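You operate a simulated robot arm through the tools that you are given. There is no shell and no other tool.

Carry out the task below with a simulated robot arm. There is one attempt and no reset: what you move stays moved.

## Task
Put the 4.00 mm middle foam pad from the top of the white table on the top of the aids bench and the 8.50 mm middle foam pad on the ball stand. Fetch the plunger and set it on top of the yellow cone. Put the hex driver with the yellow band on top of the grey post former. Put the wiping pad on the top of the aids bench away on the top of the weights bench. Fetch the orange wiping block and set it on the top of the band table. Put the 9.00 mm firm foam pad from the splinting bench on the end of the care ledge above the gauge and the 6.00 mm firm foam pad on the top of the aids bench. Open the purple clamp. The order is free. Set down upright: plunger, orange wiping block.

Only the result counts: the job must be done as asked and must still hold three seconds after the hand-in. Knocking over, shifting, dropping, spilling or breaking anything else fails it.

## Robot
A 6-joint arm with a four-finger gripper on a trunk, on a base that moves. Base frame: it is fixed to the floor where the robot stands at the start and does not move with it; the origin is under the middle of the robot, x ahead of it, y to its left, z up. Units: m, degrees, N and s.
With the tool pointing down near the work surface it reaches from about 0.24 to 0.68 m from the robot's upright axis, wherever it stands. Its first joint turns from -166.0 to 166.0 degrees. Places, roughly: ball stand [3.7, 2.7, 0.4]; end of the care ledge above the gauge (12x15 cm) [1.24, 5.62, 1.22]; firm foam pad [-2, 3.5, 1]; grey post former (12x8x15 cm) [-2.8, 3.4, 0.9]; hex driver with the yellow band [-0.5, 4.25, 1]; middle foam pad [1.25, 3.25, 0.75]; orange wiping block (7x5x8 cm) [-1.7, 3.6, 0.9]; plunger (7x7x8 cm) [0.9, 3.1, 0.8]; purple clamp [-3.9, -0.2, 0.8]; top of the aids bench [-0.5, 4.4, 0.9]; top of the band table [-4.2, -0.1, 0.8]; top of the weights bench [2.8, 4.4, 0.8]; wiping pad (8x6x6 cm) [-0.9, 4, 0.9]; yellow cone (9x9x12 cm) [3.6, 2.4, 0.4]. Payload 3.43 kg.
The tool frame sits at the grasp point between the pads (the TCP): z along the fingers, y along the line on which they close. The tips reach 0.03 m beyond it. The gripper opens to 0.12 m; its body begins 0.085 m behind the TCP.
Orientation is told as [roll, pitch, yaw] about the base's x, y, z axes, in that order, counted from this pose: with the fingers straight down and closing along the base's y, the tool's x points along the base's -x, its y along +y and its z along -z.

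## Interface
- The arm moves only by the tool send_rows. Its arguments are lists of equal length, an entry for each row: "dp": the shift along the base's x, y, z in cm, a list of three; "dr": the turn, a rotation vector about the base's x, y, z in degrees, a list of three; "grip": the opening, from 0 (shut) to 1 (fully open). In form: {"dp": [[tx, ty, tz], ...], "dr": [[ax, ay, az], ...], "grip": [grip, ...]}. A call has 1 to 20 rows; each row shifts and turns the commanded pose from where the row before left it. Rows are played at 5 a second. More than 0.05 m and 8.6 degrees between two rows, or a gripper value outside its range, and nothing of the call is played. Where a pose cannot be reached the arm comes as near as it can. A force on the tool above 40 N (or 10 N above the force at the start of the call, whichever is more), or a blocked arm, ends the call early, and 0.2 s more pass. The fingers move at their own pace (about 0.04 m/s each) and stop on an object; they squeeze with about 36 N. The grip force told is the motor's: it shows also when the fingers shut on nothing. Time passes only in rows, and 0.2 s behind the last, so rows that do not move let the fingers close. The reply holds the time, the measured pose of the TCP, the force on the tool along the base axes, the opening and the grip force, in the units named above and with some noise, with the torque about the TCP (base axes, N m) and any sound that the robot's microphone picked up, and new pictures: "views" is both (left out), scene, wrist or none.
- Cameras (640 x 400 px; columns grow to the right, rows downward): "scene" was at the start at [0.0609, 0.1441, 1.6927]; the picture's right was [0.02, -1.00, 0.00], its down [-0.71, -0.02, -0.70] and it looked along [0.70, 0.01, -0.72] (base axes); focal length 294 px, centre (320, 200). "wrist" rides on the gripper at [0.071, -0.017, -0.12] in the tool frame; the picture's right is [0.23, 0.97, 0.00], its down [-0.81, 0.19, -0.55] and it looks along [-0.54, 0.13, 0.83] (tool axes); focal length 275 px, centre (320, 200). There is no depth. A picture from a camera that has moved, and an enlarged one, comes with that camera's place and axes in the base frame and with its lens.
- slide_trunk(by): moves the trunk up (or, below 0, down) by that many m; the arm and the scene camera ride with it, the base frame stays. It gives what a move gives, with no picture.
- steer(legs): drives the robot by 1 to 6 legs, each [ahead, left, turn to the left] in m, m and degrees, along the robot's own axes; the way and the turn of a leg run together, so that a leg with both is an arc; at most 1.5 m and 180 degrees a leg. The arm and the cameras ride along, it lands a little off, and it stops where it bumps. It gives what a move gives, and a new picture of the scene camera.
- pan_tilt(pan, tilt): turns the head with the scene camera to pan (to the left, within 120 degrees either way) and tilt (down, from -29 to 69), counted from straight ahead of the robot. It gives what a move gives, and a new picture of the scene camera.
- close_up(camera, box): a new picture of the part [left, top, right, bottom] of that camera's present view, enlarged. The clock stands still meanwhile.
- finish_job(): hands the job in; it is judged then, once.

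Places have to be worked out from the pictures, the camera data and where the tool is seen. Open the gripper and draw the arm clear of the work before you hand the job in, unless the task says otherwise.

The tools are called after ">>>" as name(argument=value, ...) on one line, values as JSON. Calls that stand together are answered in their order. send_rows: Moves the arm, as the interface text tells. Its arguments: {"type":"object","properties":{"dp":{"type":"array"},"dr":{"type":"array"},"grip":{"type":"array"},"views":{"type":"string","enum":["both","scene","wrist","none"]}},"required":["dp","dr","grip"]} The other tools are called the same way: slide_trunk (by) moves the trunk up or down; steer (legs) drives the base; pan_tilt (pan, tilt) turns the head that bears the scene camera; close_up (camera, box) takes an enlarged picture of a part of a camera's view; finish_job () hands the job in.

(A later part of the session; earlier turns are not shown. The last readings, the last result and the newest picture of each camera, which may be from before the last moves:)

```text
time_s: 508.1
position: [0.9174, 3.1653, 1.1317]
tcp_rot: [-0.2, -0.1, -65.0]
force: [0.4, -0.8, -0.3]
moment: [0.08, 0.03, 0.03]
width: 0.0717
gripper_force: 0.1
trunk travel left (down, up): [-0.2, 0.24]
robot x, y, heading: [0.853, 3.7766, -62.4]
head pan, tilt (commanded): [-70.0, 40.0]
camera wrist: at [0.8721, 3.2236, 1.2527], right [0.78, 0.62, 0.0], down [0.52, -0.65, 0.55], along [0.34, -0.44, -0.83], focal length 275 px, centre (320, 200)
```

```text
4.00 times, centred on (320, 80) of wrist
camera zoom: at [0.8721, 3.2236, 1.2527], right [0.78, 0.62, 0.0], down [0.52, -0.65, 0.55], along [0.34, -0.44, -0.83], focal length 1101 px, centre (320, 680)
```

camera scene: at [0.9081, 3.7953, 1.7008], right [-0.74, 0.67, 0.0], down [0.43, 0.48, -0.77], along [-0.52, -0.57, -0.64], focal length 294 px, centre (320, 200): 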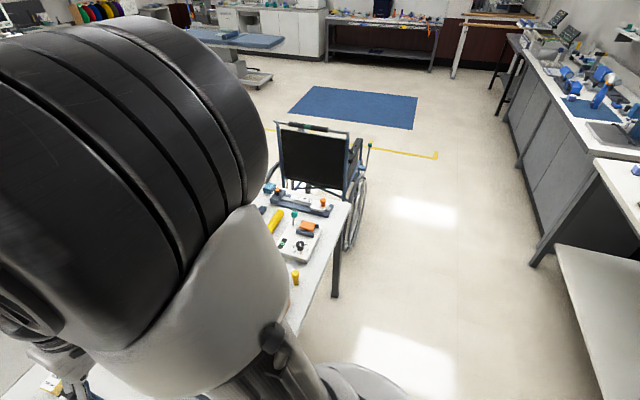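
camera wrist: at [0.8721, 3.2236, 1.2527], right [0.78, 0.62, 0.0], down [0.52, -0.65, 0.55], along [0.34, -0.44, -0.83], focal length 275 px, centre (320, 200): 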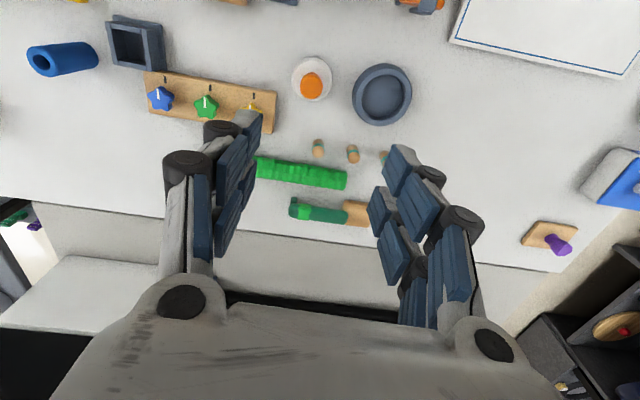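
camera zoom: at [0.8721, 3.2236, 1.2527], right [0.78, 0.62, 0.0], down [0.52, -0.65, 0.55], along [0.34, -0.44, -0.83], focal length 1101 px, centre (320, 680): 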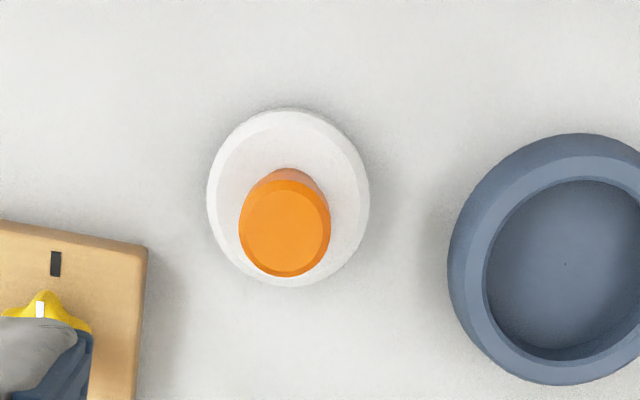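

The plunger is a white 7 cm disc with an orange knob. I centre over the knob (target (0.914, 3.149)), narrow the opening, and descend.

>>> send_rows(dp=[[-0.35, -1.6, 0], [0, 0, -5], [0, 0, -5], [0, 0, -5], [0, 0, -5]], dr=[[0, 0, 0], [0, 0, 0], [0, 0, 0], [0, 0, 0], [0, 0, 0]], grip=[0.45, 0.45, 0.45, 0.45, 0.45], views="wrist")

>>> close_up(camera="wrist", box=[220, 60, 420, 185])

```text
time_s: 509.3
position: [0.913, 3.1505, 0.9296]
tcp_rot: [-0.2, -0.1, -65.0]
force: [-0.9, 0.1, 0.4]
moment: [0.03, 0.01, 0.0]
width: 0.0539
gripper_force: 0.0
trunk travel left (down, up): [-0.2, 0.24]
robot x, y, heading: [0.8531, 3.772, -62.2]
head pan, tilt (commanded): [-70.0, 40.0]
camera wrist: at [0.8676, 3.2083, 1.0507], right [0.78, 0.62, 0.0], down [0.52, -0.65, 0.55], along [0.34, -0.44, -0.83], focal length 275 px, centre (320, 200)
```

wrist: 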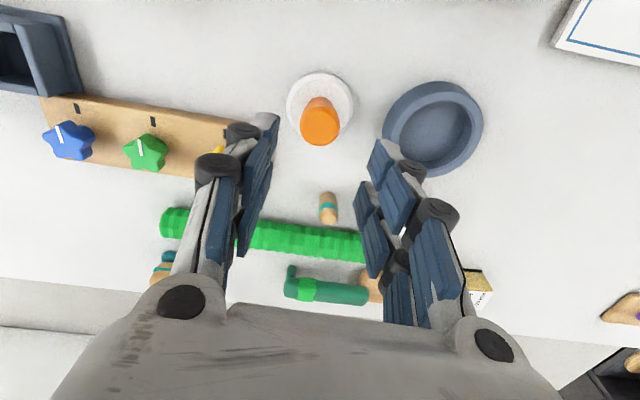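

```text
3.20 times, centred on (320, 122) of wrist
camera zoom: at [0.8676, 3.2083, 1.0507], right [0.78, 0.62, 0.0], down [0.52, -0.65, 0.55], along [0.34, -0.44, -0.83], focal length 881 px, centre (320, 448)
```

zoom: 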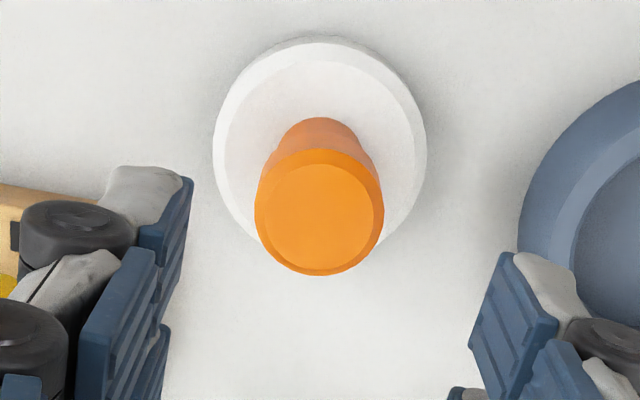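

The knob top is at ≈0.83 and centred. I lower to 0.821 and close on the knob.

>>> send_rows(dp=[[0, 0, -5], [0, 0, -4], [0, 0, -1.9], [0, 0, 0], [0, 0, 0], [0, 0, 0], [0, 0, 0]], dr=[[0, 0, 0], [0, 0, 0], [0, 0, 0], [0, 0, 0], [0, 0, 0], [0, 0, 0], [0, 0, 0]], grip=[0.45, 0.45, 0.45, 0, 0, 0, 0], views="wrist")

```text
time_s: 510.9
position: [0.9107, 3.1523, 0.8209]
tcp_rot: [0.0, -0.1, -64.9]
force: [0.1, 0.1, 1.3]
moment: [-0.07, -0.03, 0.0]
width: 0.0304
gripper_force: 36.1
trunk travel left (down, up): [-0.2, 0.24]
robot x, y, heading: [0.8498, 3.7788, -62.6]
head pan, tilt (commanded): [-70.0, 40.0]
camera wrist: at [0.8661, 3.2115, 0.9408], right [0.79, 0.62, 0.0], down [0.52, -0.65, 0.55], along [0.34, -0.44, -0.83], focal length 275 px, centre (320, 200)
```

wrist: 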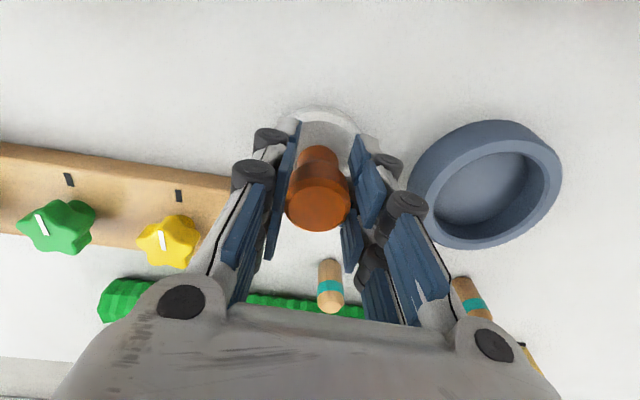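

Gripped. I lift it clear and look at it from the scene camera to judge its underside and length.

>>> send_rows(dp=[[0, 0, 2], [0, 0, 4], [0, 0, 5], [0, 0, 5], [0, 0, 5], [0, 0, 5], [0, 0, 5], [0, 0, 5]], dr=[[0, 0, 0], [0, 0, 0], [0, 0, 0], [0, 0, 0], [0, 0, 0], [0, 0, 0], [0, 0, 0], [0, 0, 0]], grip=[0, 0, 0, 0, 0, 0, 0, 0], views="wrist")

>>> pan_tilt(pan=0, tilt=35)

>>> close_up(camera="scene", box=[300, 180, 428, 260])

```text
time_s: 512.7
position: [0.909, 3.1539, 1.1802]
tcp_rot: [-0.1, 0.0, -65.0]
force: [1.0, 0.6, -1.6]
moment: [0.0, 0.01, -0.01]
width: 0.0305
gripper_force: 36.1
trunk travel left (down, up): [-0.2, 0.24]
robot x, y, heading: [0.8512, 3.7783, -62.3]
head pan, tilt (commanded): [-70.0, 40.0]
camera wrist: at [0.8639, 3.2112, 1.3018], right [0.78, 0.62, 0.0], down [0.52, -0.65, 0.55], along [0.34, -0.43, -0.83], focal length 275 px, centre (320, 200)
```

wrist: 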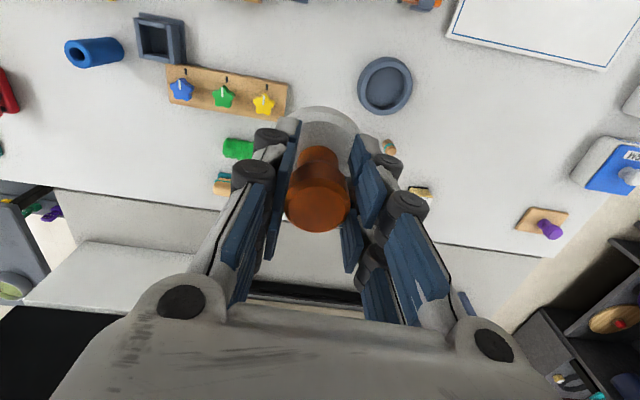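

```text
time_s: 514.1
position: [0.909, 3.1525, 1.181]
tcp_rot: [-0.1, 0.0, -65.0]
force: [-0.4, -0.2, -1.6]
moment: [0.01, -0.01, 0.01]
width: 0.0304
gripper_force: 36.0
trunk travel left (down, up): [-0.2, 0.24]
robot x, y, heading: [0.8498, 3.7736, -62.2]
head pan, tilt (commanded): [0.0, 35.0]
camera scene: at [1.0056, 3.7811, 1.7084], right [-0.89, -0.47, 0.0], down [-0.27, 0.51, -0.82], along [0.38, -0.73, -0.57], focal length 294 px, centre (320, 200)
```

scene: 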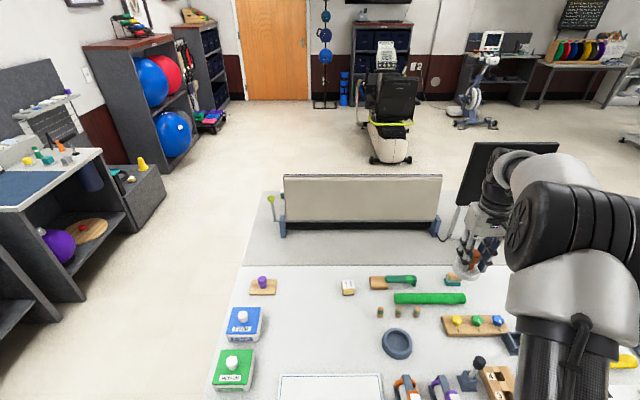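

```text
5.00 times, centred on (364, 220) of scene
camera zoom: at [1.0056, 3.7811, 1.7084], right [-0.89, -0.47, 0.0], down [-0.27, 0.51, -0.82], along [0.38, -0.73, -0.57], focal length 1468 px, centre (100, 100)
```

zoom: 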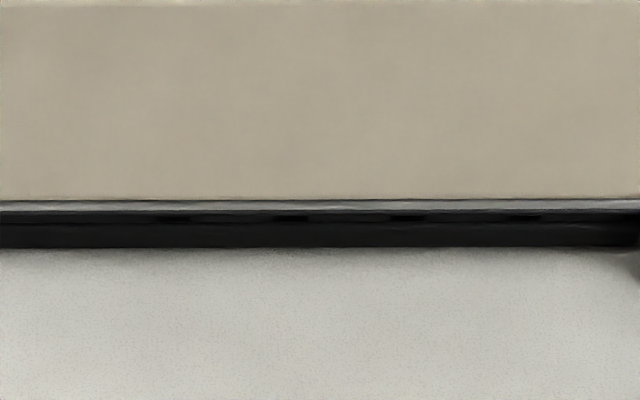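

I zoom on the gripper with the plunger, and on the cone in the distance.

>>> close_up(camera="scene", box=[430, 225, 526, 285])

>>> close_up(camera="scene", box=[100, 140, 180, 190])

```text
6.67 times, centred on (478, 255) of scene
camera zoom: at [1.0056, 3.7811, 1.7084], right [-0.89, -0.47, 0.0], down [-0.27, 0.51, -0.82], along [0.38, -0.73, -0.57], focal length 1957 px, centre (-733, -167)
```

zoom: 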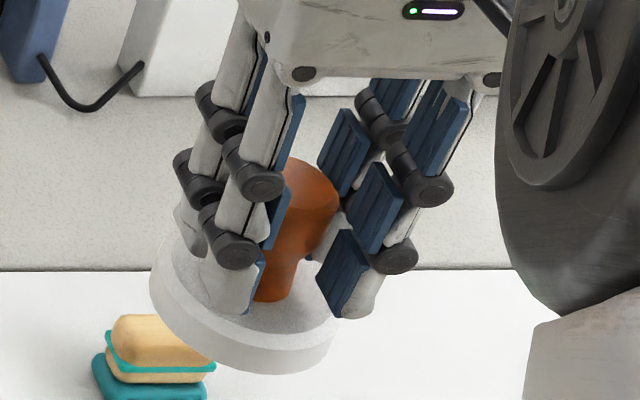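

```text
8.00 times, centred on (140, 165) of scene
camera zoom: at [1.0056, 3.7811, 1.7084], right [-0.89, -0.47, 0.0], down [-0.27, 0.51, -0.82], along [0.38, -0.73, -0.57], focal length 2348 px, centre (1760, 480)
```

zoom: 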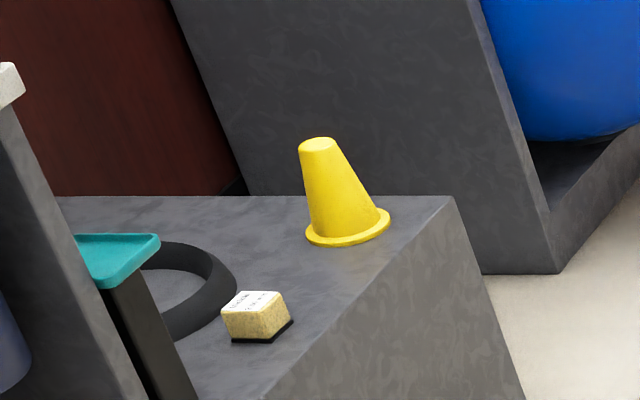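

The plunger has a flat 7 cm disc base and the cone a flat top (~4.4 cm), so it will stand if centred. I draw the arm in and drive back to the ball stand.

>>> send_rows(dp=[[-0.4, 4.2, 0], [-0.4, 4.2, 0], [-0.4, 4.2, 0], [-0.4, 4.2, 0]], dr=[[0, 0, 0], [0, 0, 0], [0, 0, 0], [0, 0, 0]], grip=[0, 0, 0, 0], views="none")

>>> steer(legs=[[-0.25, 0, 0], [0.223, 0.863, 0], [0.496, 0.19, 0], [0, 0, 90.5], [0.078, -1.121, 0]])

```text
time_s: 515.1
position: [0.8931, 3.3236, 1.1819]
tcp_rot: [-0.2, -0.2, -65.0]
force: [-0.1, 1.2, -0.9]
moment: [-0.02, 0.01, 0.01]
width: 0.0303
gripper_force: 35.8
trunk travel left (down, up): [-0.2, 0.24]
robot x, y, heading: [0.8553, 3.7736, -62.2]
head pan, tilt (commanded): [0.0, 35.0]
```

```text
time_s: 533.2
position: [3.0503, 2.9347, 1.1806]
tcp_rot: [-0.1, 0.0, 25.9]
force: [-0.4, 0.2, -1.4]
moment: [0.02, 0.0, 0.0]
width: 0.0305
gripper_force: 36.6
trunk travel left (down, up): [-0.2, 0.24]
robot x, y, heading: [2.5997, 2.8838, 28.8]
head pan, tilt (commanded): [0.0, 35.0]
camera scene: at [2.5927, 3.0417, 1.7084], right [0.48, -0.88, 0.0], down [-0.5, -0.28, -0.82], along [0.72, 0.39, -0.57], focal length 294 px, centre (320, 200)
```

scene: 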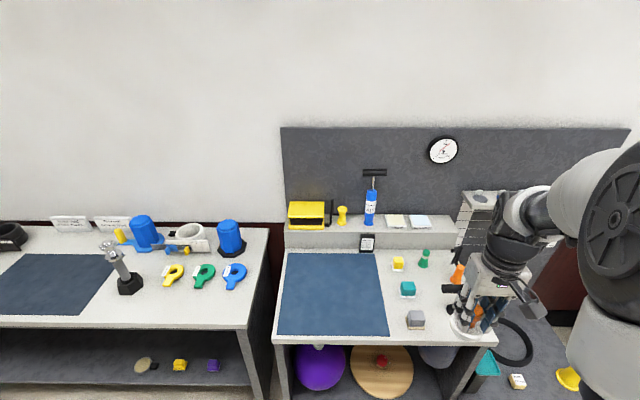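

I move to the right in front of the cone and lower the trunk.

>>> steer(legs=[[0.0, -0.821, 0], [0.2, 0, 0]])

>>> slide_trunk(by=-0.2)

>>> close_up(camera="wrist", box=[0, 0, 640, 400])

>>> close_up(camera="scene", box=[240, 200, 560, 400])

```text
time_s: 538.8
position: [3.624, 2.3217, 1.1797]
tcp_rot: [-0.1, -0.1, 27.0]
force: [0.4, 0.5, -2.1]
moment: [-0.02, 0.05, 0.0]
width: 0.0304
gripper_force: 36.1
trunk travel left (down, up): [-0.2, 0.24]
robot x, y, heading: [3.1751, 2.261, 29.6]
head pan, tilt (commanded): [0.0, 35.0]
camera scene: at [3.1661, 2.4204, 1.7083], right [0.5, -0.87, 0.0], down [-0.5, -0.29, -0.82], along [0.71, 0.41, -0.57], focal length 294 px, centre (320, 200)
```

scene: 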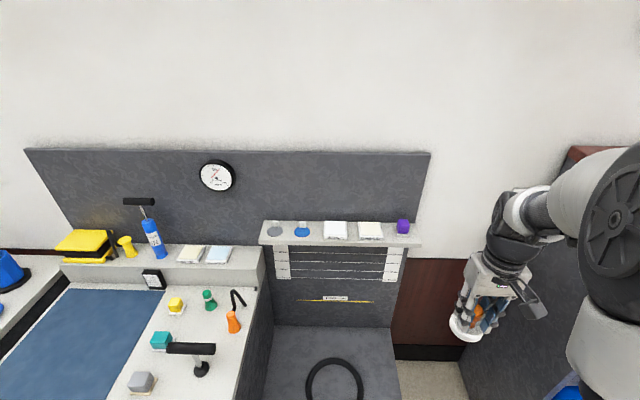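

```text
time_s: 541.0
position: [3.6255, 2.3209, 0.9817]
tcp_rot: [-0.2, 0.0, 27.0]
force: [-1.0, 0.0, -1.1]
moment: [-0.02, 0.04, 0.04]
width: 0.03
gripper_force: 36.0
trunk travel left (down, up): [0.0, 0.44]
robot x, y, heading: [3.1777, 2.2636, 29.9]
head pan, tilt (commanded): [0.0, 35.0]
```

```text
1.00 times, centred on (320, 200) of wrist (not enlarged: the box is as wide or as high as the picture)
camera zoom: at [3.5683, 2.2741, 1.1019], right [-0.65, 0.76, 0.0], down [0.63, 0.54, 0.55], along [0.42, 0.36, -0.83], focal length 275 px, centre (320, 200)
```

zoom: 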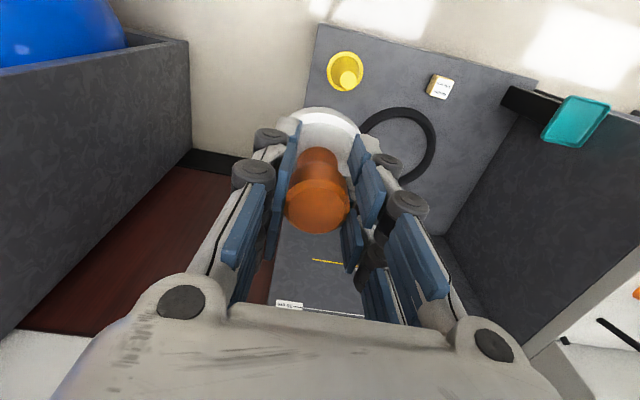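

```text
2.00 times, centred on (400, 300) of scene
camera zoom: at [3.1649, 2.4197, 1.5085], right [0.5, -0.87, 0.0], down [-0.5, -0.29, -0.82], along [0.71, 0.41, -0.57], focal length 587 px, centre (160, 0)
```

zoom: 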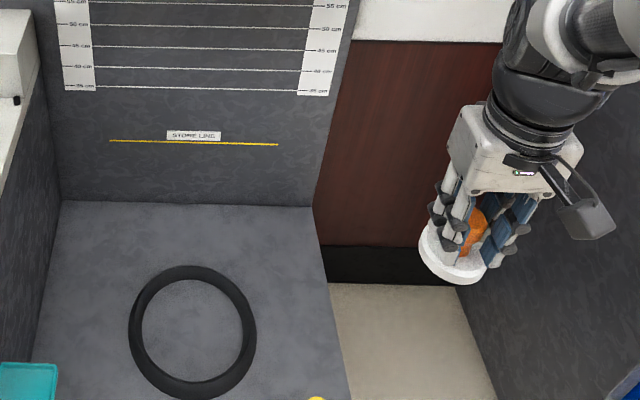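

The cone is visible in the wrist view; I zoom on it for a precise fix.

>>> close_up(camera="wrist", box=[305, 40, 385, 90])

```text
8.00 times, centred on (345, 65) of wrist
camera zoom: at [3.5683, 2.2741, 1.1019], right [-0.65, 0.76, 0.0], down [0.63, 0.54, 0.55], along [0.42, 0.36, -0.83], focal length 2202 px, centre (120, 1280)
```

zoom: 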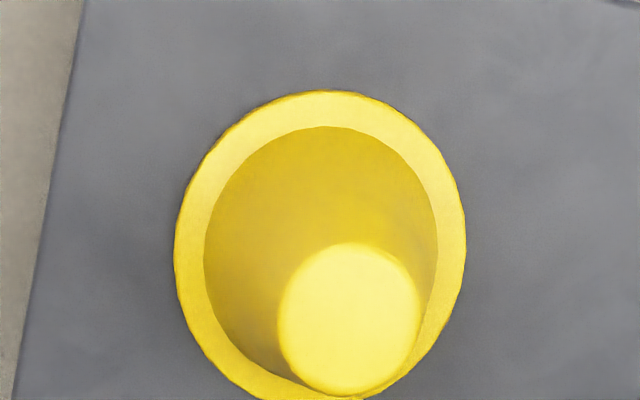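

The cone's axis is at (3.613, 2.395), its top flat 3.75 cm wide. I centre the plunger over it and descend most of the way.

>>> send_rows(dp=[[-0.75, 3.63, 0], [-0.75, 3.63, 0], [0, 0, -5], [0, 0, -5], [0, 0, -5], [0, 0, -5], [0, 0, -5], [0, 0, -5]], dr=[[0, 0, 0], [0, 0, 0], [0, 0, 0], [0, 0, 0], [0, 0, 0], [0, 0, 0], [0, 0, 0], [0, 0, 0]], grip=[0, 0, 0, 0, 0, 0, 0, 0], views="wrist")

>>> pan_tilt(pan=-20, tilt=55)

```text
time_s: 542.8
position: [3.6109, 2.391, 0.681]
tcp_rot: [0.0, -0.1, 27.0]
force: [-0.1, 0.5, -1.3]
moment: [-0.02, 0.02, 0.02]
width: 0.0298
gripper_force: 36.2
trunk travel left (down, up): [0.0, 0.44]
robot x, y, heading: [3.1752, 2.2623, 29.8]
head pan, tilt (commanded): [0.0, 35.0]
camera wrist: at [3.5543, 2.3436, 0.8012], right [-0.65, 0.76, 0.0], down [0.63, 0.54, 0.55], along [0.42, 0.36, -0.83], focal length 275 px, centre (320, 200)
```

wrist: 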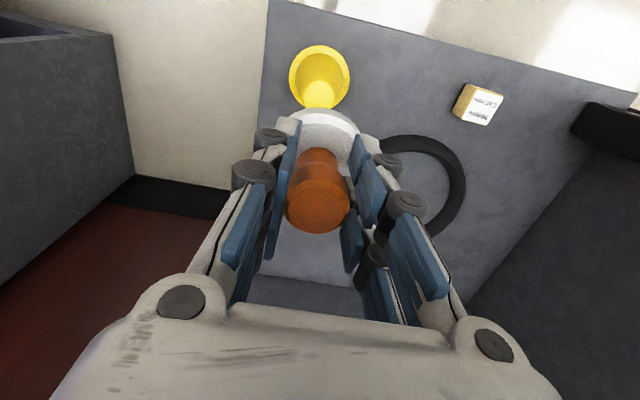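

```text
time_s: 543.6
position: [3.6112, 2.3917, 0.6814]
tcp_rot: [-0.1, 0.0, 27.0]
force: [-0.2, -0.7, -1.3]
moment: [0.0, 0.03, 0.03]
width: 0.0302
gripper_force: 36.5
trunk travel left (down, up): [0.0, 0.44]
robot x, y, heading: [3.175, 2.2658, 29.6]
head pan, tilt (commanded): [-20.0, 55.0]
camera scene: at [3.1596, 2.3883, 1.4802], right [0.17, -0.99, 0.0], down [-0.81, -0.14, -0.57], along [0.57, 0.1, -0.82], focal length 294 px, centre (320, 200)
```

scene: 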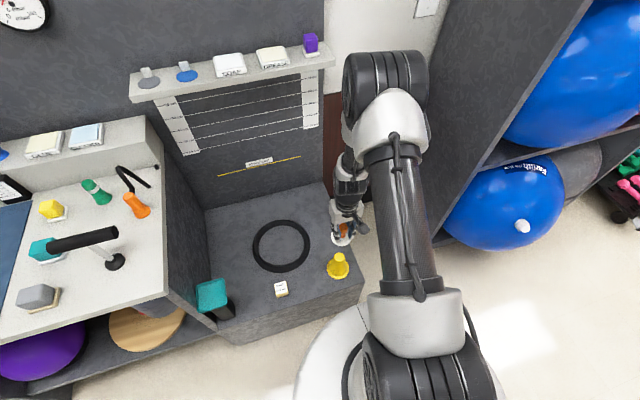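

The cone top sits right under the plunger. I lower closer.

>>> send_rows(dp=[[0, 0, -5], [0, 0, -4], [0, 0, -2]], dr=[[0, 0, 0], [0, 0, 0], [0, 0, 0]], grip=[0, 0, 0], views="wrist")

>>> close_up(camera="scene", box=[300, 210, 396, 290])

```text
time_s: 544.4
position: [3.6098, 2.3947, 0.5709]
tcp_rot: [-0.1, 0.0, 27.1]
force: [0.3, -0.7, -0.7]
moment: [0.01, 0.05, -0.01]
width: 0.0303
gripper_force: 36.5
trunk travel left (down, up): [0.0, 0.44]
robot x, y, heading: [3.1745, 2.2609, 29.8]
head pan, tilt (commanded): [-20.0, 55.0]
camera wrist: at [3.554, 2.3463, 0.6922], right [-0.65, 0.76, 0.0], down [0.63, 0.54, 0.55], along [0.42, 0.36, -0.83], focal length 275 px, centre (320, 200)
```

wrist: 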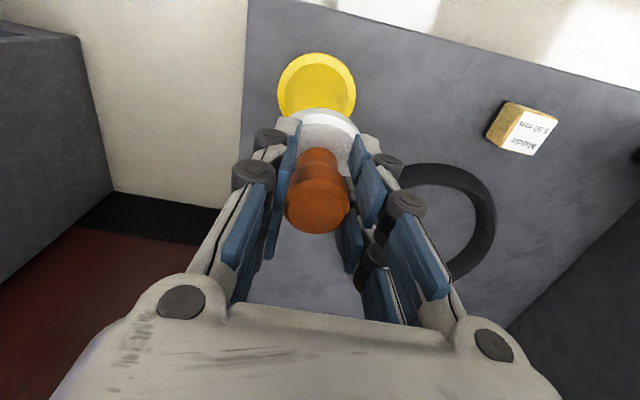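

```text
5.00 times, centred on (348, 250) of scene
camera zoom: at [3.1596, 2.3883, 1.4802], right [0.17, -0.99, 0.0], down [-0.81, -0.14, -0.57], along [0.57, 0.1, -0.82], focal length 1468 px, centre (180, -50)
```

zoom: 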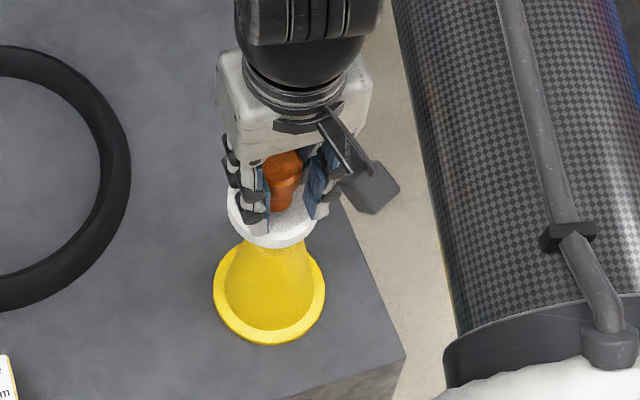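

Well aligned over the cone. I lower gently to contact.

>>> send_rows(dp=[[0, 0, -0.8], [0, 0, -0.5], [0, 0, -0.3], [0, 0, -0.3]], dr=[[0, 0, 0], [0, 0, 0], [0, 0, 0], [0, 0, 0]], grip=[0, 0, 0, 0], views="none")

```text
time_s: 545.4
position: [3.6099, 2.3946, 0.5516]
tcp_rot: [-0.1, 0.0, 26.9]
force: [0.3, -0.2, -0.6]
moment: [-0.05, 0.0, 0.0]
width: 0.0301
gripper_force: 35.6
trunk travel left (down, up): [0.0, 0.44]
robot x, y, heading: [3.1769, 2.2638, 29.7]
head pan, tilt (commanded): [-20.0, 55.0]
```

>>> send_rows(dp=[[0, 0, -0.2], [0, 0, -0.2], [0, 0, -0.2]], dr=[[0, 0, 0], [0, 0, 0], [0, 0, 0]], grip=[0, 0, 0], views="none")

```text
time_s: 546.2
position: [3.6114, 2.3928, 0.5446]
tcp_rot: [-0.1, 0.0, 26.9]
force: [0.2, -0.2, -2.0]
moment: [-0.03, 0.01, -0.01]
width: 0.0302
gripper_force: 36.0
trunk travel left (down, up): [0.0, 0.44]
robot x, y, heading: [3.1725, 2.2649, 29.7]
head pan, tilt (commanded): [-20.0, 55.0]
```

>>> send_rows(dp=[[0, 0, -0.2], [0, 0, -0.2], [0, 0, -0.2]], dr=[[0, 0, 0], [0, 0, 0], [0, 0, 0]], grip=[0, 0, 0], views="none")

>>> close_up(camera="scene", box=[318, 230, 366, 285])

```text
time_s: 547.0
position: [3.6082, 2.394, 0.5397]
tcp_rot: [0.0, -0.1, 27.0]
force: [0.2, 0.2, -0.7]
moment: [0.0, -0.02, 0.01]
width: 0.0304
gripper_force: 36.2
trunk travel left (down, up): [0.0, 0.44]
robot x, y, heading: [3.1767, 2.2626, 29.9]
head pan, tilt (commanded): [-20.0, 55.0]
```

```text
7.27 times, centred on (342, 258) of scene
camera zoom: at [3.1596, 2.3883, 1.4802], right [0.17, -0.99, 0.0], down [-0.81, -0.14, -0.57], along [0.57, 0.1, -0.82], focal length 2135 px, centre (160, -218)
```

zoom: 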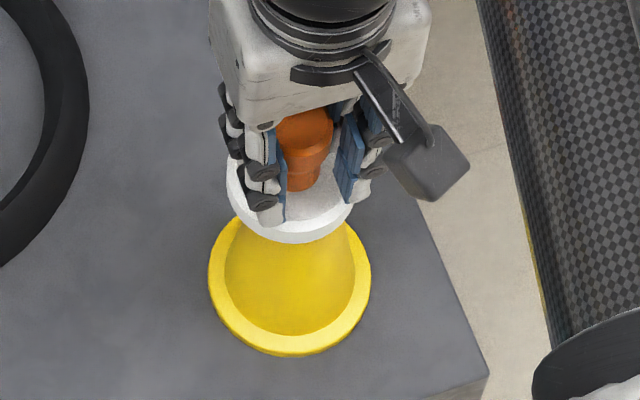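

Nearly down. I continue in 2 mm steps.

>>> send_rows(dp=[[0, 0, -0.2], [0, 0, -0.2]], dr=[[0, 0, 0], [0, 0, 0]], grip=[0, 0], views="none")

```text
time_s: 547.6
position: [3.6096, 2.3942, 0.5364]
tcp_rot: [-0.1, 0.0, 27.0]
force: [0.0, -0.4, -1.6]
moment: [-0.01, 0.02, 0.0]
width: 0.0303
gripper_force: 35.9
trunk travel left (down, up): [0.0, 0.44]
robot x, y, heading: [3.1774, 2.2613, 29.6]
head pan, tilt (commanded): [-20.0, 55.0]
```

>>> send_rows(dp=[[0, 0, -0.2], [0, 0, -0.2]], dr=[[0, 0, 0], [0, 0, 0]], grip=[0, 0], views="none")

```text
time_s: 548.2
position: [3.6103, 2.3946, 0.532]
tcp_rot: [-0.1, -0.1, 27.0]
force: [-0.6, 1.0, -0.9]
moment: [-0.01, -0.04, -0.02]
width: 0.03
gripper_force: 35.7
trunk travel left (down, up): [0.0, 0.44]
robot x, y, heading: [3.1756, 2.2608, 29.6]
head pan, tilt (commanded): [-20.0, 55.0]
```

Still free — the plunger may be hollow underneath. I go on slowly, watching the force.

>>> send_rows(dp=[[0, 0, -0.2], [0, 0, -0.2]], dr=[[0, 0, 0], [0, 0, 0]], grip=[0, 0], views="wrist")

>>> close_up(camera="scene", box=[318, 230, 366, 285])

```text
time_s: 548.8
position: [3.6111, 2.3941, 0.5298]
tcp_rot: [-0.1, -0.1, 27.0]
force: [-3.2, 0.2, 26.8]
moment: [0.06, -0.07, -0.11]
width: 0.0302
gripper_force: 35.7
trunk travel left (down, up): [0.0, 0.44]
robot x, y, heading: [3.176, 2.2574, 29.7]
head pan, tilt (commanded): [-20.0, 55.0]
camera wrist: at [3.5537, 2.3465, 0.6503], right [-0.65, 0.76, 0.0], down [0.63, 0.54, 0.56], along [0.43, 0.36, -0.83], focal length 275 px, centre (320, 200)
```

wrist: 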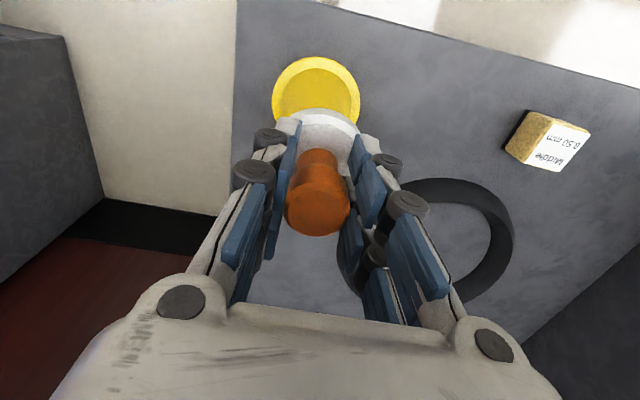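

```text
7.27 times, centred on (342, 258) of scene
camera zoom: at [3.1576, 2.3878, 1.4804], right [0.17, -0.99, 0.0], down [-0.81, -0.14, -0.57], along [0.57, 0.1, -0.82], focal length 2135 px, centre (160, -218)
```

zoom: 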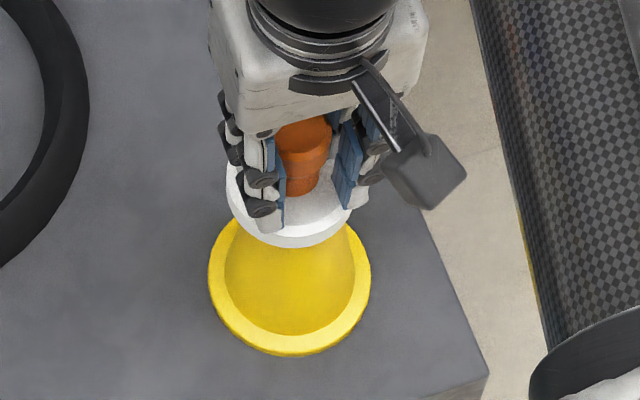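

Firm, centred contact (27 N straight down). I relieve the preload and open the fingers slowly.

>>> send_rows(dp=[[0, 0, 0.2], [0, 0, 0.05], [0, 0, 0], [0, 0, 0], [0, 0, 0], [0, 0, 0]], dr=[[0, 0, 0], [0, 0, 0], [0, 0, 0], [0, 0, 0], [0, 0, 0], [0, 0, 0]], grip=[0, 0.27, 0.32, 0.38, 0.45, 0.5], views="wrist")

>>> close_up(camera="scene", box=[318, 230, 366, 285])

```text
time_s: 550.2
position: [3.6089, 2.3942, 0.5309]
tcp_rot: [-0.1, 0.0, 26.9]
force: [-0.6, -0.2, -0.6]
moment: [0.02, 0.03, -0.01]
width: 0.06
gripper_force: 0.0
trunk travel left (down, up): [0.0, 0.44]
robot x, y, heading: [3.1741, 2.2627, 29.5]
head pan, tilt (commanded): [-20.0, 55.0]
camera wrist: at [3.5534, 2.3471, 0.6517], right [-0.65, 0.76, 0.0], down [0.63, 0.54, 0.55], along [0.42, 0.36, -0.83], focal length 275 px, centre (320, 200)
```

wrist: 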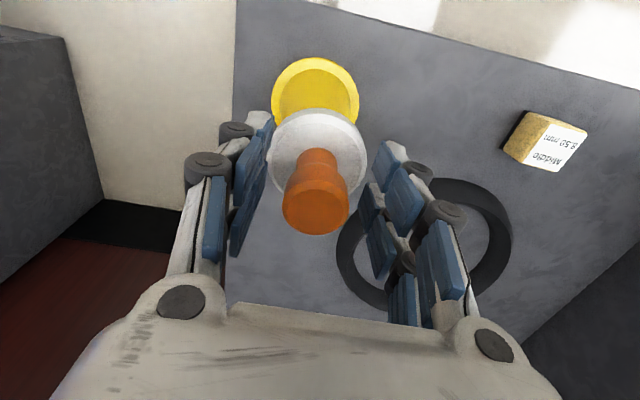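

```text
7.27 times, centred on (342, 258) of scene
camera zoom: at [3.1595, 2.3882, 1.4802], right [0.17, -0.99, 0.0], down [-0.81, -0.14, -0.57], along [0.57, 0.1, -0.82], focal length 2135 px, centre (160, -218)
```

zoom: 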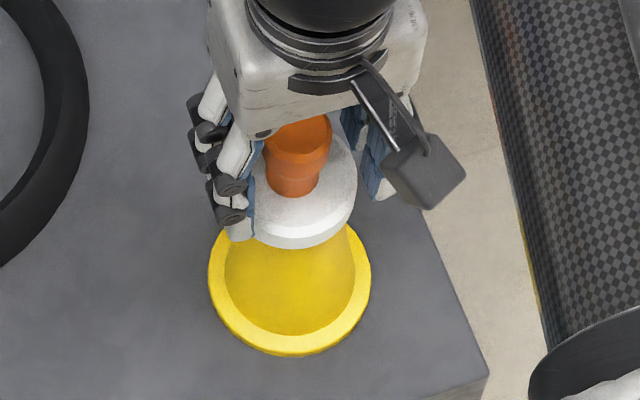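

The plunger stands upright on the cone. I withdraw straight up and check it.

>>> send_rows(dp=[[0, 0, 1.5], [0, 0, 3], [0, 0, 4], [0, 0, 5], [0, 0, 5], [0, 0, 5], [0, 0, 5], [0, 0, 5]], dr=[[0, 0, 0], [0, 0, 0], [0, 0, 0], [0, 0, 0], [0, 0, 0], [0, 0, 0], [0, 0, 0], [0, 0, 0]], grip=[0.5, 0.5, 0.5, 0.5, 0.5, 0.5, 0.5, 0.5], views="wrist")

>>> close_up(camera="scene", box=[240, 200, 400, 300])

```text
time_s: 552.0
position: [3.6061, 2.3953, 0.8658]
tcp_rot: [-0.1, 0.0, 27.0]
force: [-1.0, 0.0, -1.1]
moment: [0.0, 0.01, -0.04]
width: 0.0599
gripper_force: 0.0
trunk travel left (down, up): [0.0, 0.44]
robot x, y, heading: [3.1723, 2.2586, 29.9]
head pan, tilt (commanded): [-20.0, 55.0]
camera wrist: at [3.5512, 2.3481, 0.9865], right [-0.65, 0.76, 0.0], down [0.63, 0.54, 0.55], along [0.42, 0.36, -0.83], focal length 275 px, centre (320, 200)
```

wrist: 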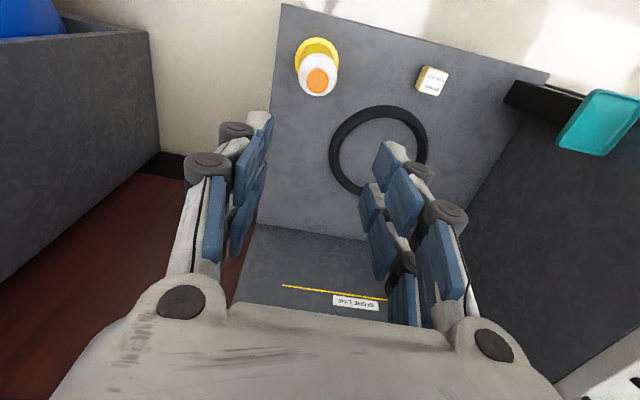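

```text
4.00 times, centred on (320, 250) of scene
camera zoom: at [3.1591, 2.3881, 1.4802], right [0.17, -0.99, 0.0], down [-0.81, -0.14, -0.57], along [0.57, 0.1, -0.82], focal length 1174 px, centre (320, 0)
```

zoom: 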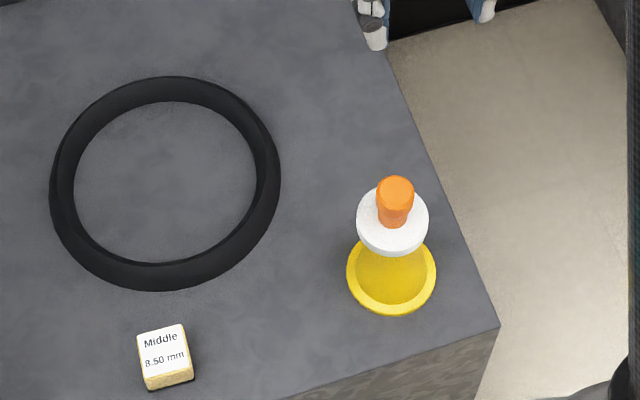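

Both the plunger on the cone and the 8.50 mm pad look right. I back the arm and base away from the stand, then check the earlier results from a distance with the zoom.

>>> steer(legs=[[-0.5, 0, 0]])

>>> slide_trunk(by=0.2)

>>> steer(legs=[[-0.1, 0.5, 0], [-0.3, 1.0, 0], [0, 0, 125], [0.3, 0.6, 0]])

>>> pan_tilt(pan=15, tilt=15)

```text
time_s: 554.9
position: [3.1764, 2.148, 0.8648]
tcp_rot: [-0.1, 0.0, 26.9]
force: [-0.9, -0.1, 0.2]
moment: [-0.02, -0.01, 0.0]
width: 0.06
gripper_force: 0.1
trunk travel left (down, up): [0.0, 0.44]
robot x, y, heading: [2.7427, 2.0177, 29.6]
head pan, tilt (commanded): [-20.0, 55.0]
camera scene: at [2.7276, 2.1412, 1.4802], right [0.17, -0.99, 0.0], down [-0.81, -0.14, -0.57], along [0.57, 0.1, -0.82], focal length 294 px, centre (320, 200)
```

scene: 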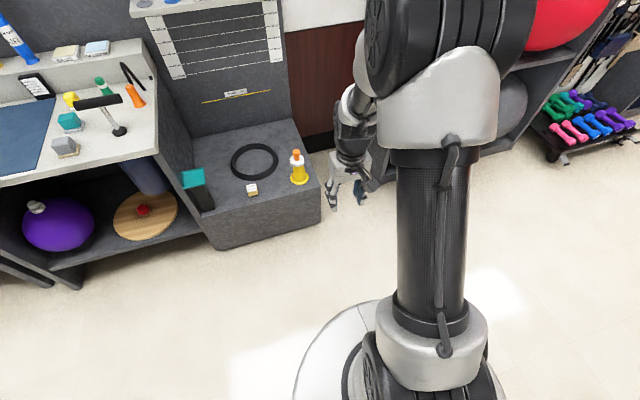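

```text
time_s: 557.1
position: [3.1774, 2.1485, 1.0641]
tcp_rot: [-0.1, -0.1, 26.8]
force: [-0.6, 0.6, 0.5]
moment: [0.04, 0.03, 0.05]
width: 0.0599
gripper_force: 0.1
trunk travel left (down, up): [-0.2, 0.24]
robot x, y, heading: [2.7416, 2.0122, 29.4]
head pan, tilt (commanded): [-20.0, 55.0]
```

```text
time_s: 562.2
position: [2.5942, 2.77, 1.0632]
tcp_rot: [0.0, 0.1, 27.1]
force: [0.4, -0.3, -0.9]
moment: [0.05, 0.1, 0.0]
width: 0.0599
gripper_force: 0.0
trunk travel left (down, up): [-0.2, 0.24]
robot x, y, heading: [2.1639, 2.6354, 30.2]
head pan, tilt (commanded): [-20.0, 55.0]
stopped in leg 2: the robot was blocked; the commanded pose is now the measured one
camera scene: at [2.1479, 2.7618, 1.6802], right [0.17, -0.98, 0.0], down [-0.81, -0.14, -0.57], along [0.56, 0.1, -0.82], focal length 294 px, centre (320, 200)
```

scene: 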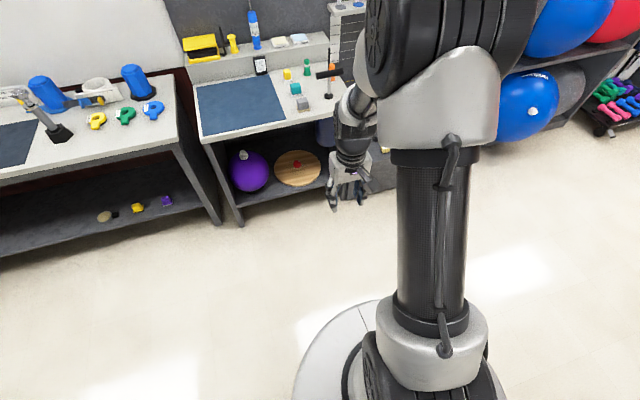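

```text
time_s: 563.3
position: [2.5916, 2.7701, 1.0636]
tcp_rot: [0.0, 0.1, 27.2]
force: [0.2, -0.4, -0.2]
moment: [0.02, -0.03, -0.02]
width: 0.0598
gripper_force: 0.0
trunk travel left (down, up): [-0.2, 0.24]
robot x, y, heading: [2.159, 2.6381, 29.9]
head pan, tilt (commanded): [15.0, 15.0]
camera scene: at [2.1393, 2.8155, 1.7403], right [0.71, -0.71, 0.0], down [-0.18, -0.18, -0.97], along [0.68, 0.68, -0.26], focal length 294 px, centre (320, 200)
```

scene: 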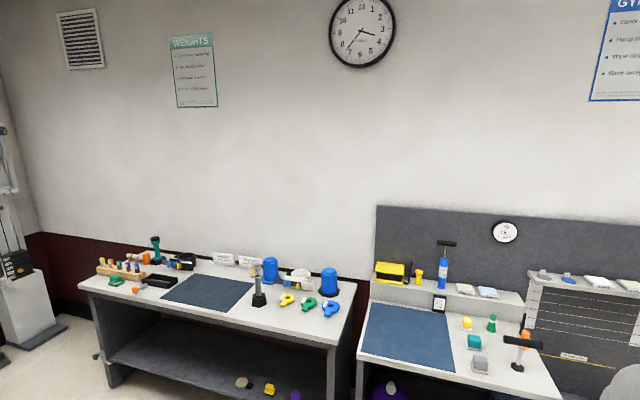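

The base touched the grey table's corner during that move — a planning slip. I move away from it and inspect the tables for any change.

>>> steer(legs=[[0.3, -0.1, 0]])

>>> steer(legs=[[0, 0, 60]])

>>> pan_tilt(pan=95, tilt=40)

```text
time_s: 565.4
position: [2.8988, 2.8323, 1.0644]
tcp_rot: [-0.1, 0.3, 27.1]
force: [-0.1, 0.1, 0.0]
moment: [0.04, 0.04, 0.02]
width: 0.0599
gripper_force: 0.1
trunk travel left (down, up): [-0.2, 0.24]
robot x, y, heading: [2.4679, 2.698, 30.0]
head pan, tilt (commanded): [15.0, 15.0]
camera scene: at [2.4478, 2.8772, 1.7404], right [0.71, -0.71, 0.0], down [-0.18, -0.18, -0.97], along [0.68, 0.68, -0.26], focal length 294 px, centre (320, 200)
```

scene: 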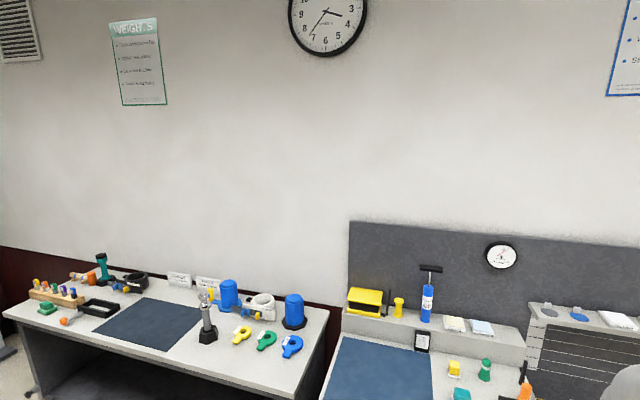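

```text
time_s: 568.5
position: [2.5604, 3.1387, 1.0657]
tcp_rot: [0.0, 0.1, 87.8]
force: [-0.2, -0.4, 0.0]
moment: [0.0, 0.01, 0.0]
width: 0.0598
gripper_force: 0.0
trunk travel left (down, up): [-0.2, 0.24]
robot x, y, heading: [2.4667, 2.6951, 90.7]
head pan, tilt (commanded): [15.0, 15.0]
camera scene: at [2.3026, 2.768, 1.7404], right [0.96, 0.27, 0.0], down [0.07, -0.25, -0.97], along [-0.26, 0.93, -0.26], focal length 294 px, centre (320, 200)
```

scene: 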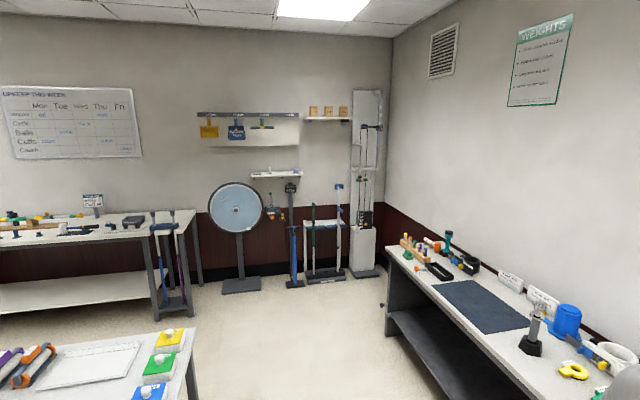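

```text
time_s: 570.0
position: [2.5608, 3.1397, 1.0644]
tcp_rot: [-0.1, 0.1, 87.8]
force: [-0.8, -0.3, -0.1]
moment: [0.01, 0.04, -0.01]
width: 0.0601
gripper_force: 0.0
trunk travel left (down, up): [-0.2, 0.24]
robot x, y, heading: [2.4672, 2.6981, 90.3]
head pan, tilt (commanded): [95.0, 40.0]
camera scene: at [2.2433, 2.6698, 1.7009], right [-0.1, 1.0, 0.0], down [0.64, 0.06, -0.77], along [-0.76, -0.07, -0.64], focal length 294 px, centre (320, 200)
```

scene: 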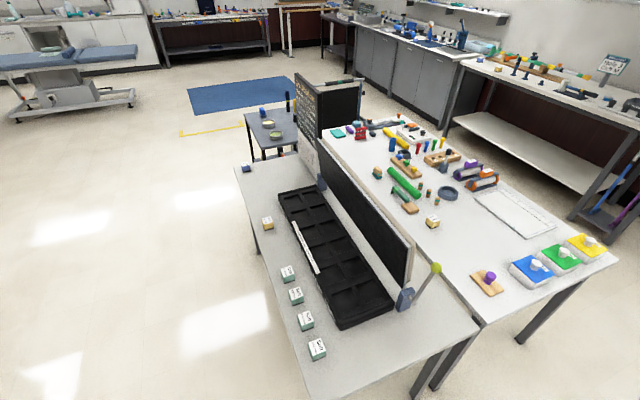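

All items on both tables look in place and the table itself seems unmoved. Now I zoom from here on the hex driver on the post, and on the purple clamp and orange block.

>>> pan_tilt(pan=95, tilt=15)

>>> close_up(camera="scene", box=[372, 120, 452, 170])

>>> close_up(camera="scene", box=[155, 120, 235, 170])

```text
time_s: 570.9
position: [2.5622, 3.139, 1.0642]
tcp_rot: [-0.1, 0.1, 87.9]
force: [-0.2, 0.8, -0.2]
moment: [-0.01, 0.02, -0.02]
width: 0.06
gripper_force: 0.1
trunk travel left (down, up): [-0.2, 0.24]
robot x, y, heading: [2.468, 2.6992, 90.7]
head pan, tilt (commanded): [95.0, 15.0]
camera scene: at [2.2349, 2.6689, 1.7403], right [-0.1, 1.0, 0.0], down [0.26, 0.03, -0.97], along [-0.96, -0.09, -0.26], focal length 294 px, centre (320, 200)
```

scene: 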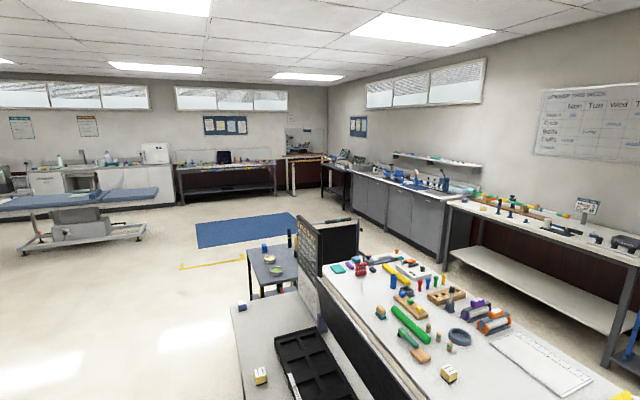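

```text
8.00 times, centred on (412, 145) of scene
camera zoom: at [2.2349, 2.6689, 1.7403], right [-0.1, 1.0, 0.0], down [0.26, 0.03, -0.97], along [-0.96, -0.09, -0.26], focal length 2348 px, centre (-416, 640)
```

zoom: 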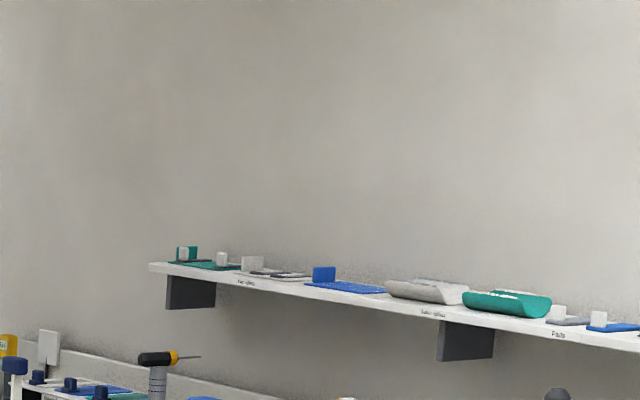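

```text
8.00 times, centred on (195, 145) of scene
camera zoom: at [2.2349, 2.6689, 1.7403], right [-0.1, 1.0, 0.0], down [0.26, 0.03, -0.97], along [-0.96, -0.09, -0.26], focal length 2348 px, centre (1320, 640)
```

zoom: 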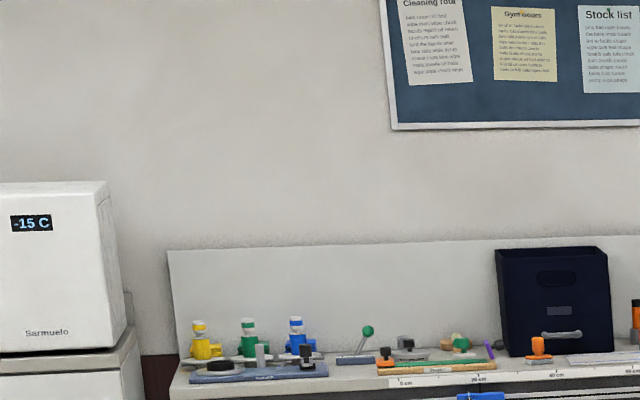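

The hex driver lies level on the post. I zoom more on both.

>>> close_up(camera="scene", box=[384, 158, 408, 173])

>>> close_up(camera="scene", box=[198, 156, 230, 176])

>>> close_up(camera="scene", box=[470, 190, 518, 220])

```text
16.00 times, centred on (396, 166) of scene
camera zoom: at [2.2349, 2.6689, 1.7403], right [-0.1, 1.0, 0.0], down [0.26, 0.03, -0.97], along [-0.96, -0.09, -0.26], focal length 4696 px, centre (-896, 752)
```

zoom: 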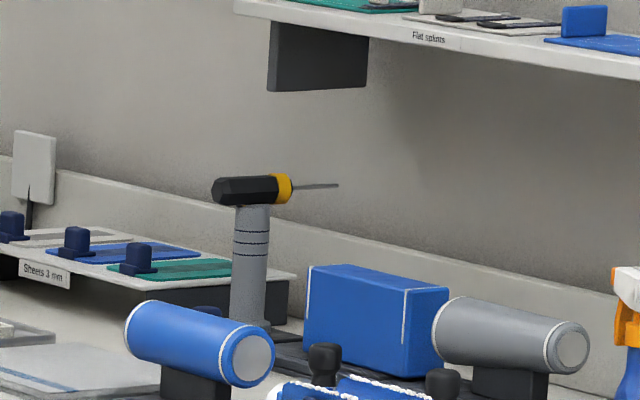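

```text
16.00 times, centred on (214, 166) of scene
camera zoom: at [2.2349, 2.6689, 1.7403], right [-0.1, 1.0, 0.0], down [0.26, 0.03, -0.97], along [-0.96, -0.09, -0.26], focal length 4696 px, centre (2016, 744)
```

zoom: 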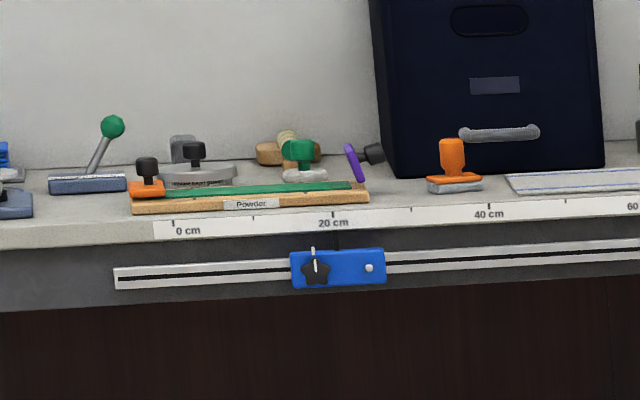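

```text
13.33 times, centred on (494, 205) of scene
camera zoom: at [2.2349, 2.6689, 1.7403], right [-0.1, 1.0, 0.0], down [0.26, 0.03, -0.97], along [-0.96, -0.09, -0.26], focal length 3913 px, centre (-2000, 133)
```

zoom: 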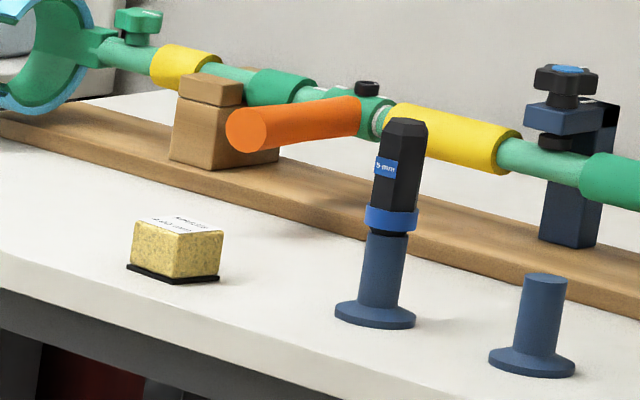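

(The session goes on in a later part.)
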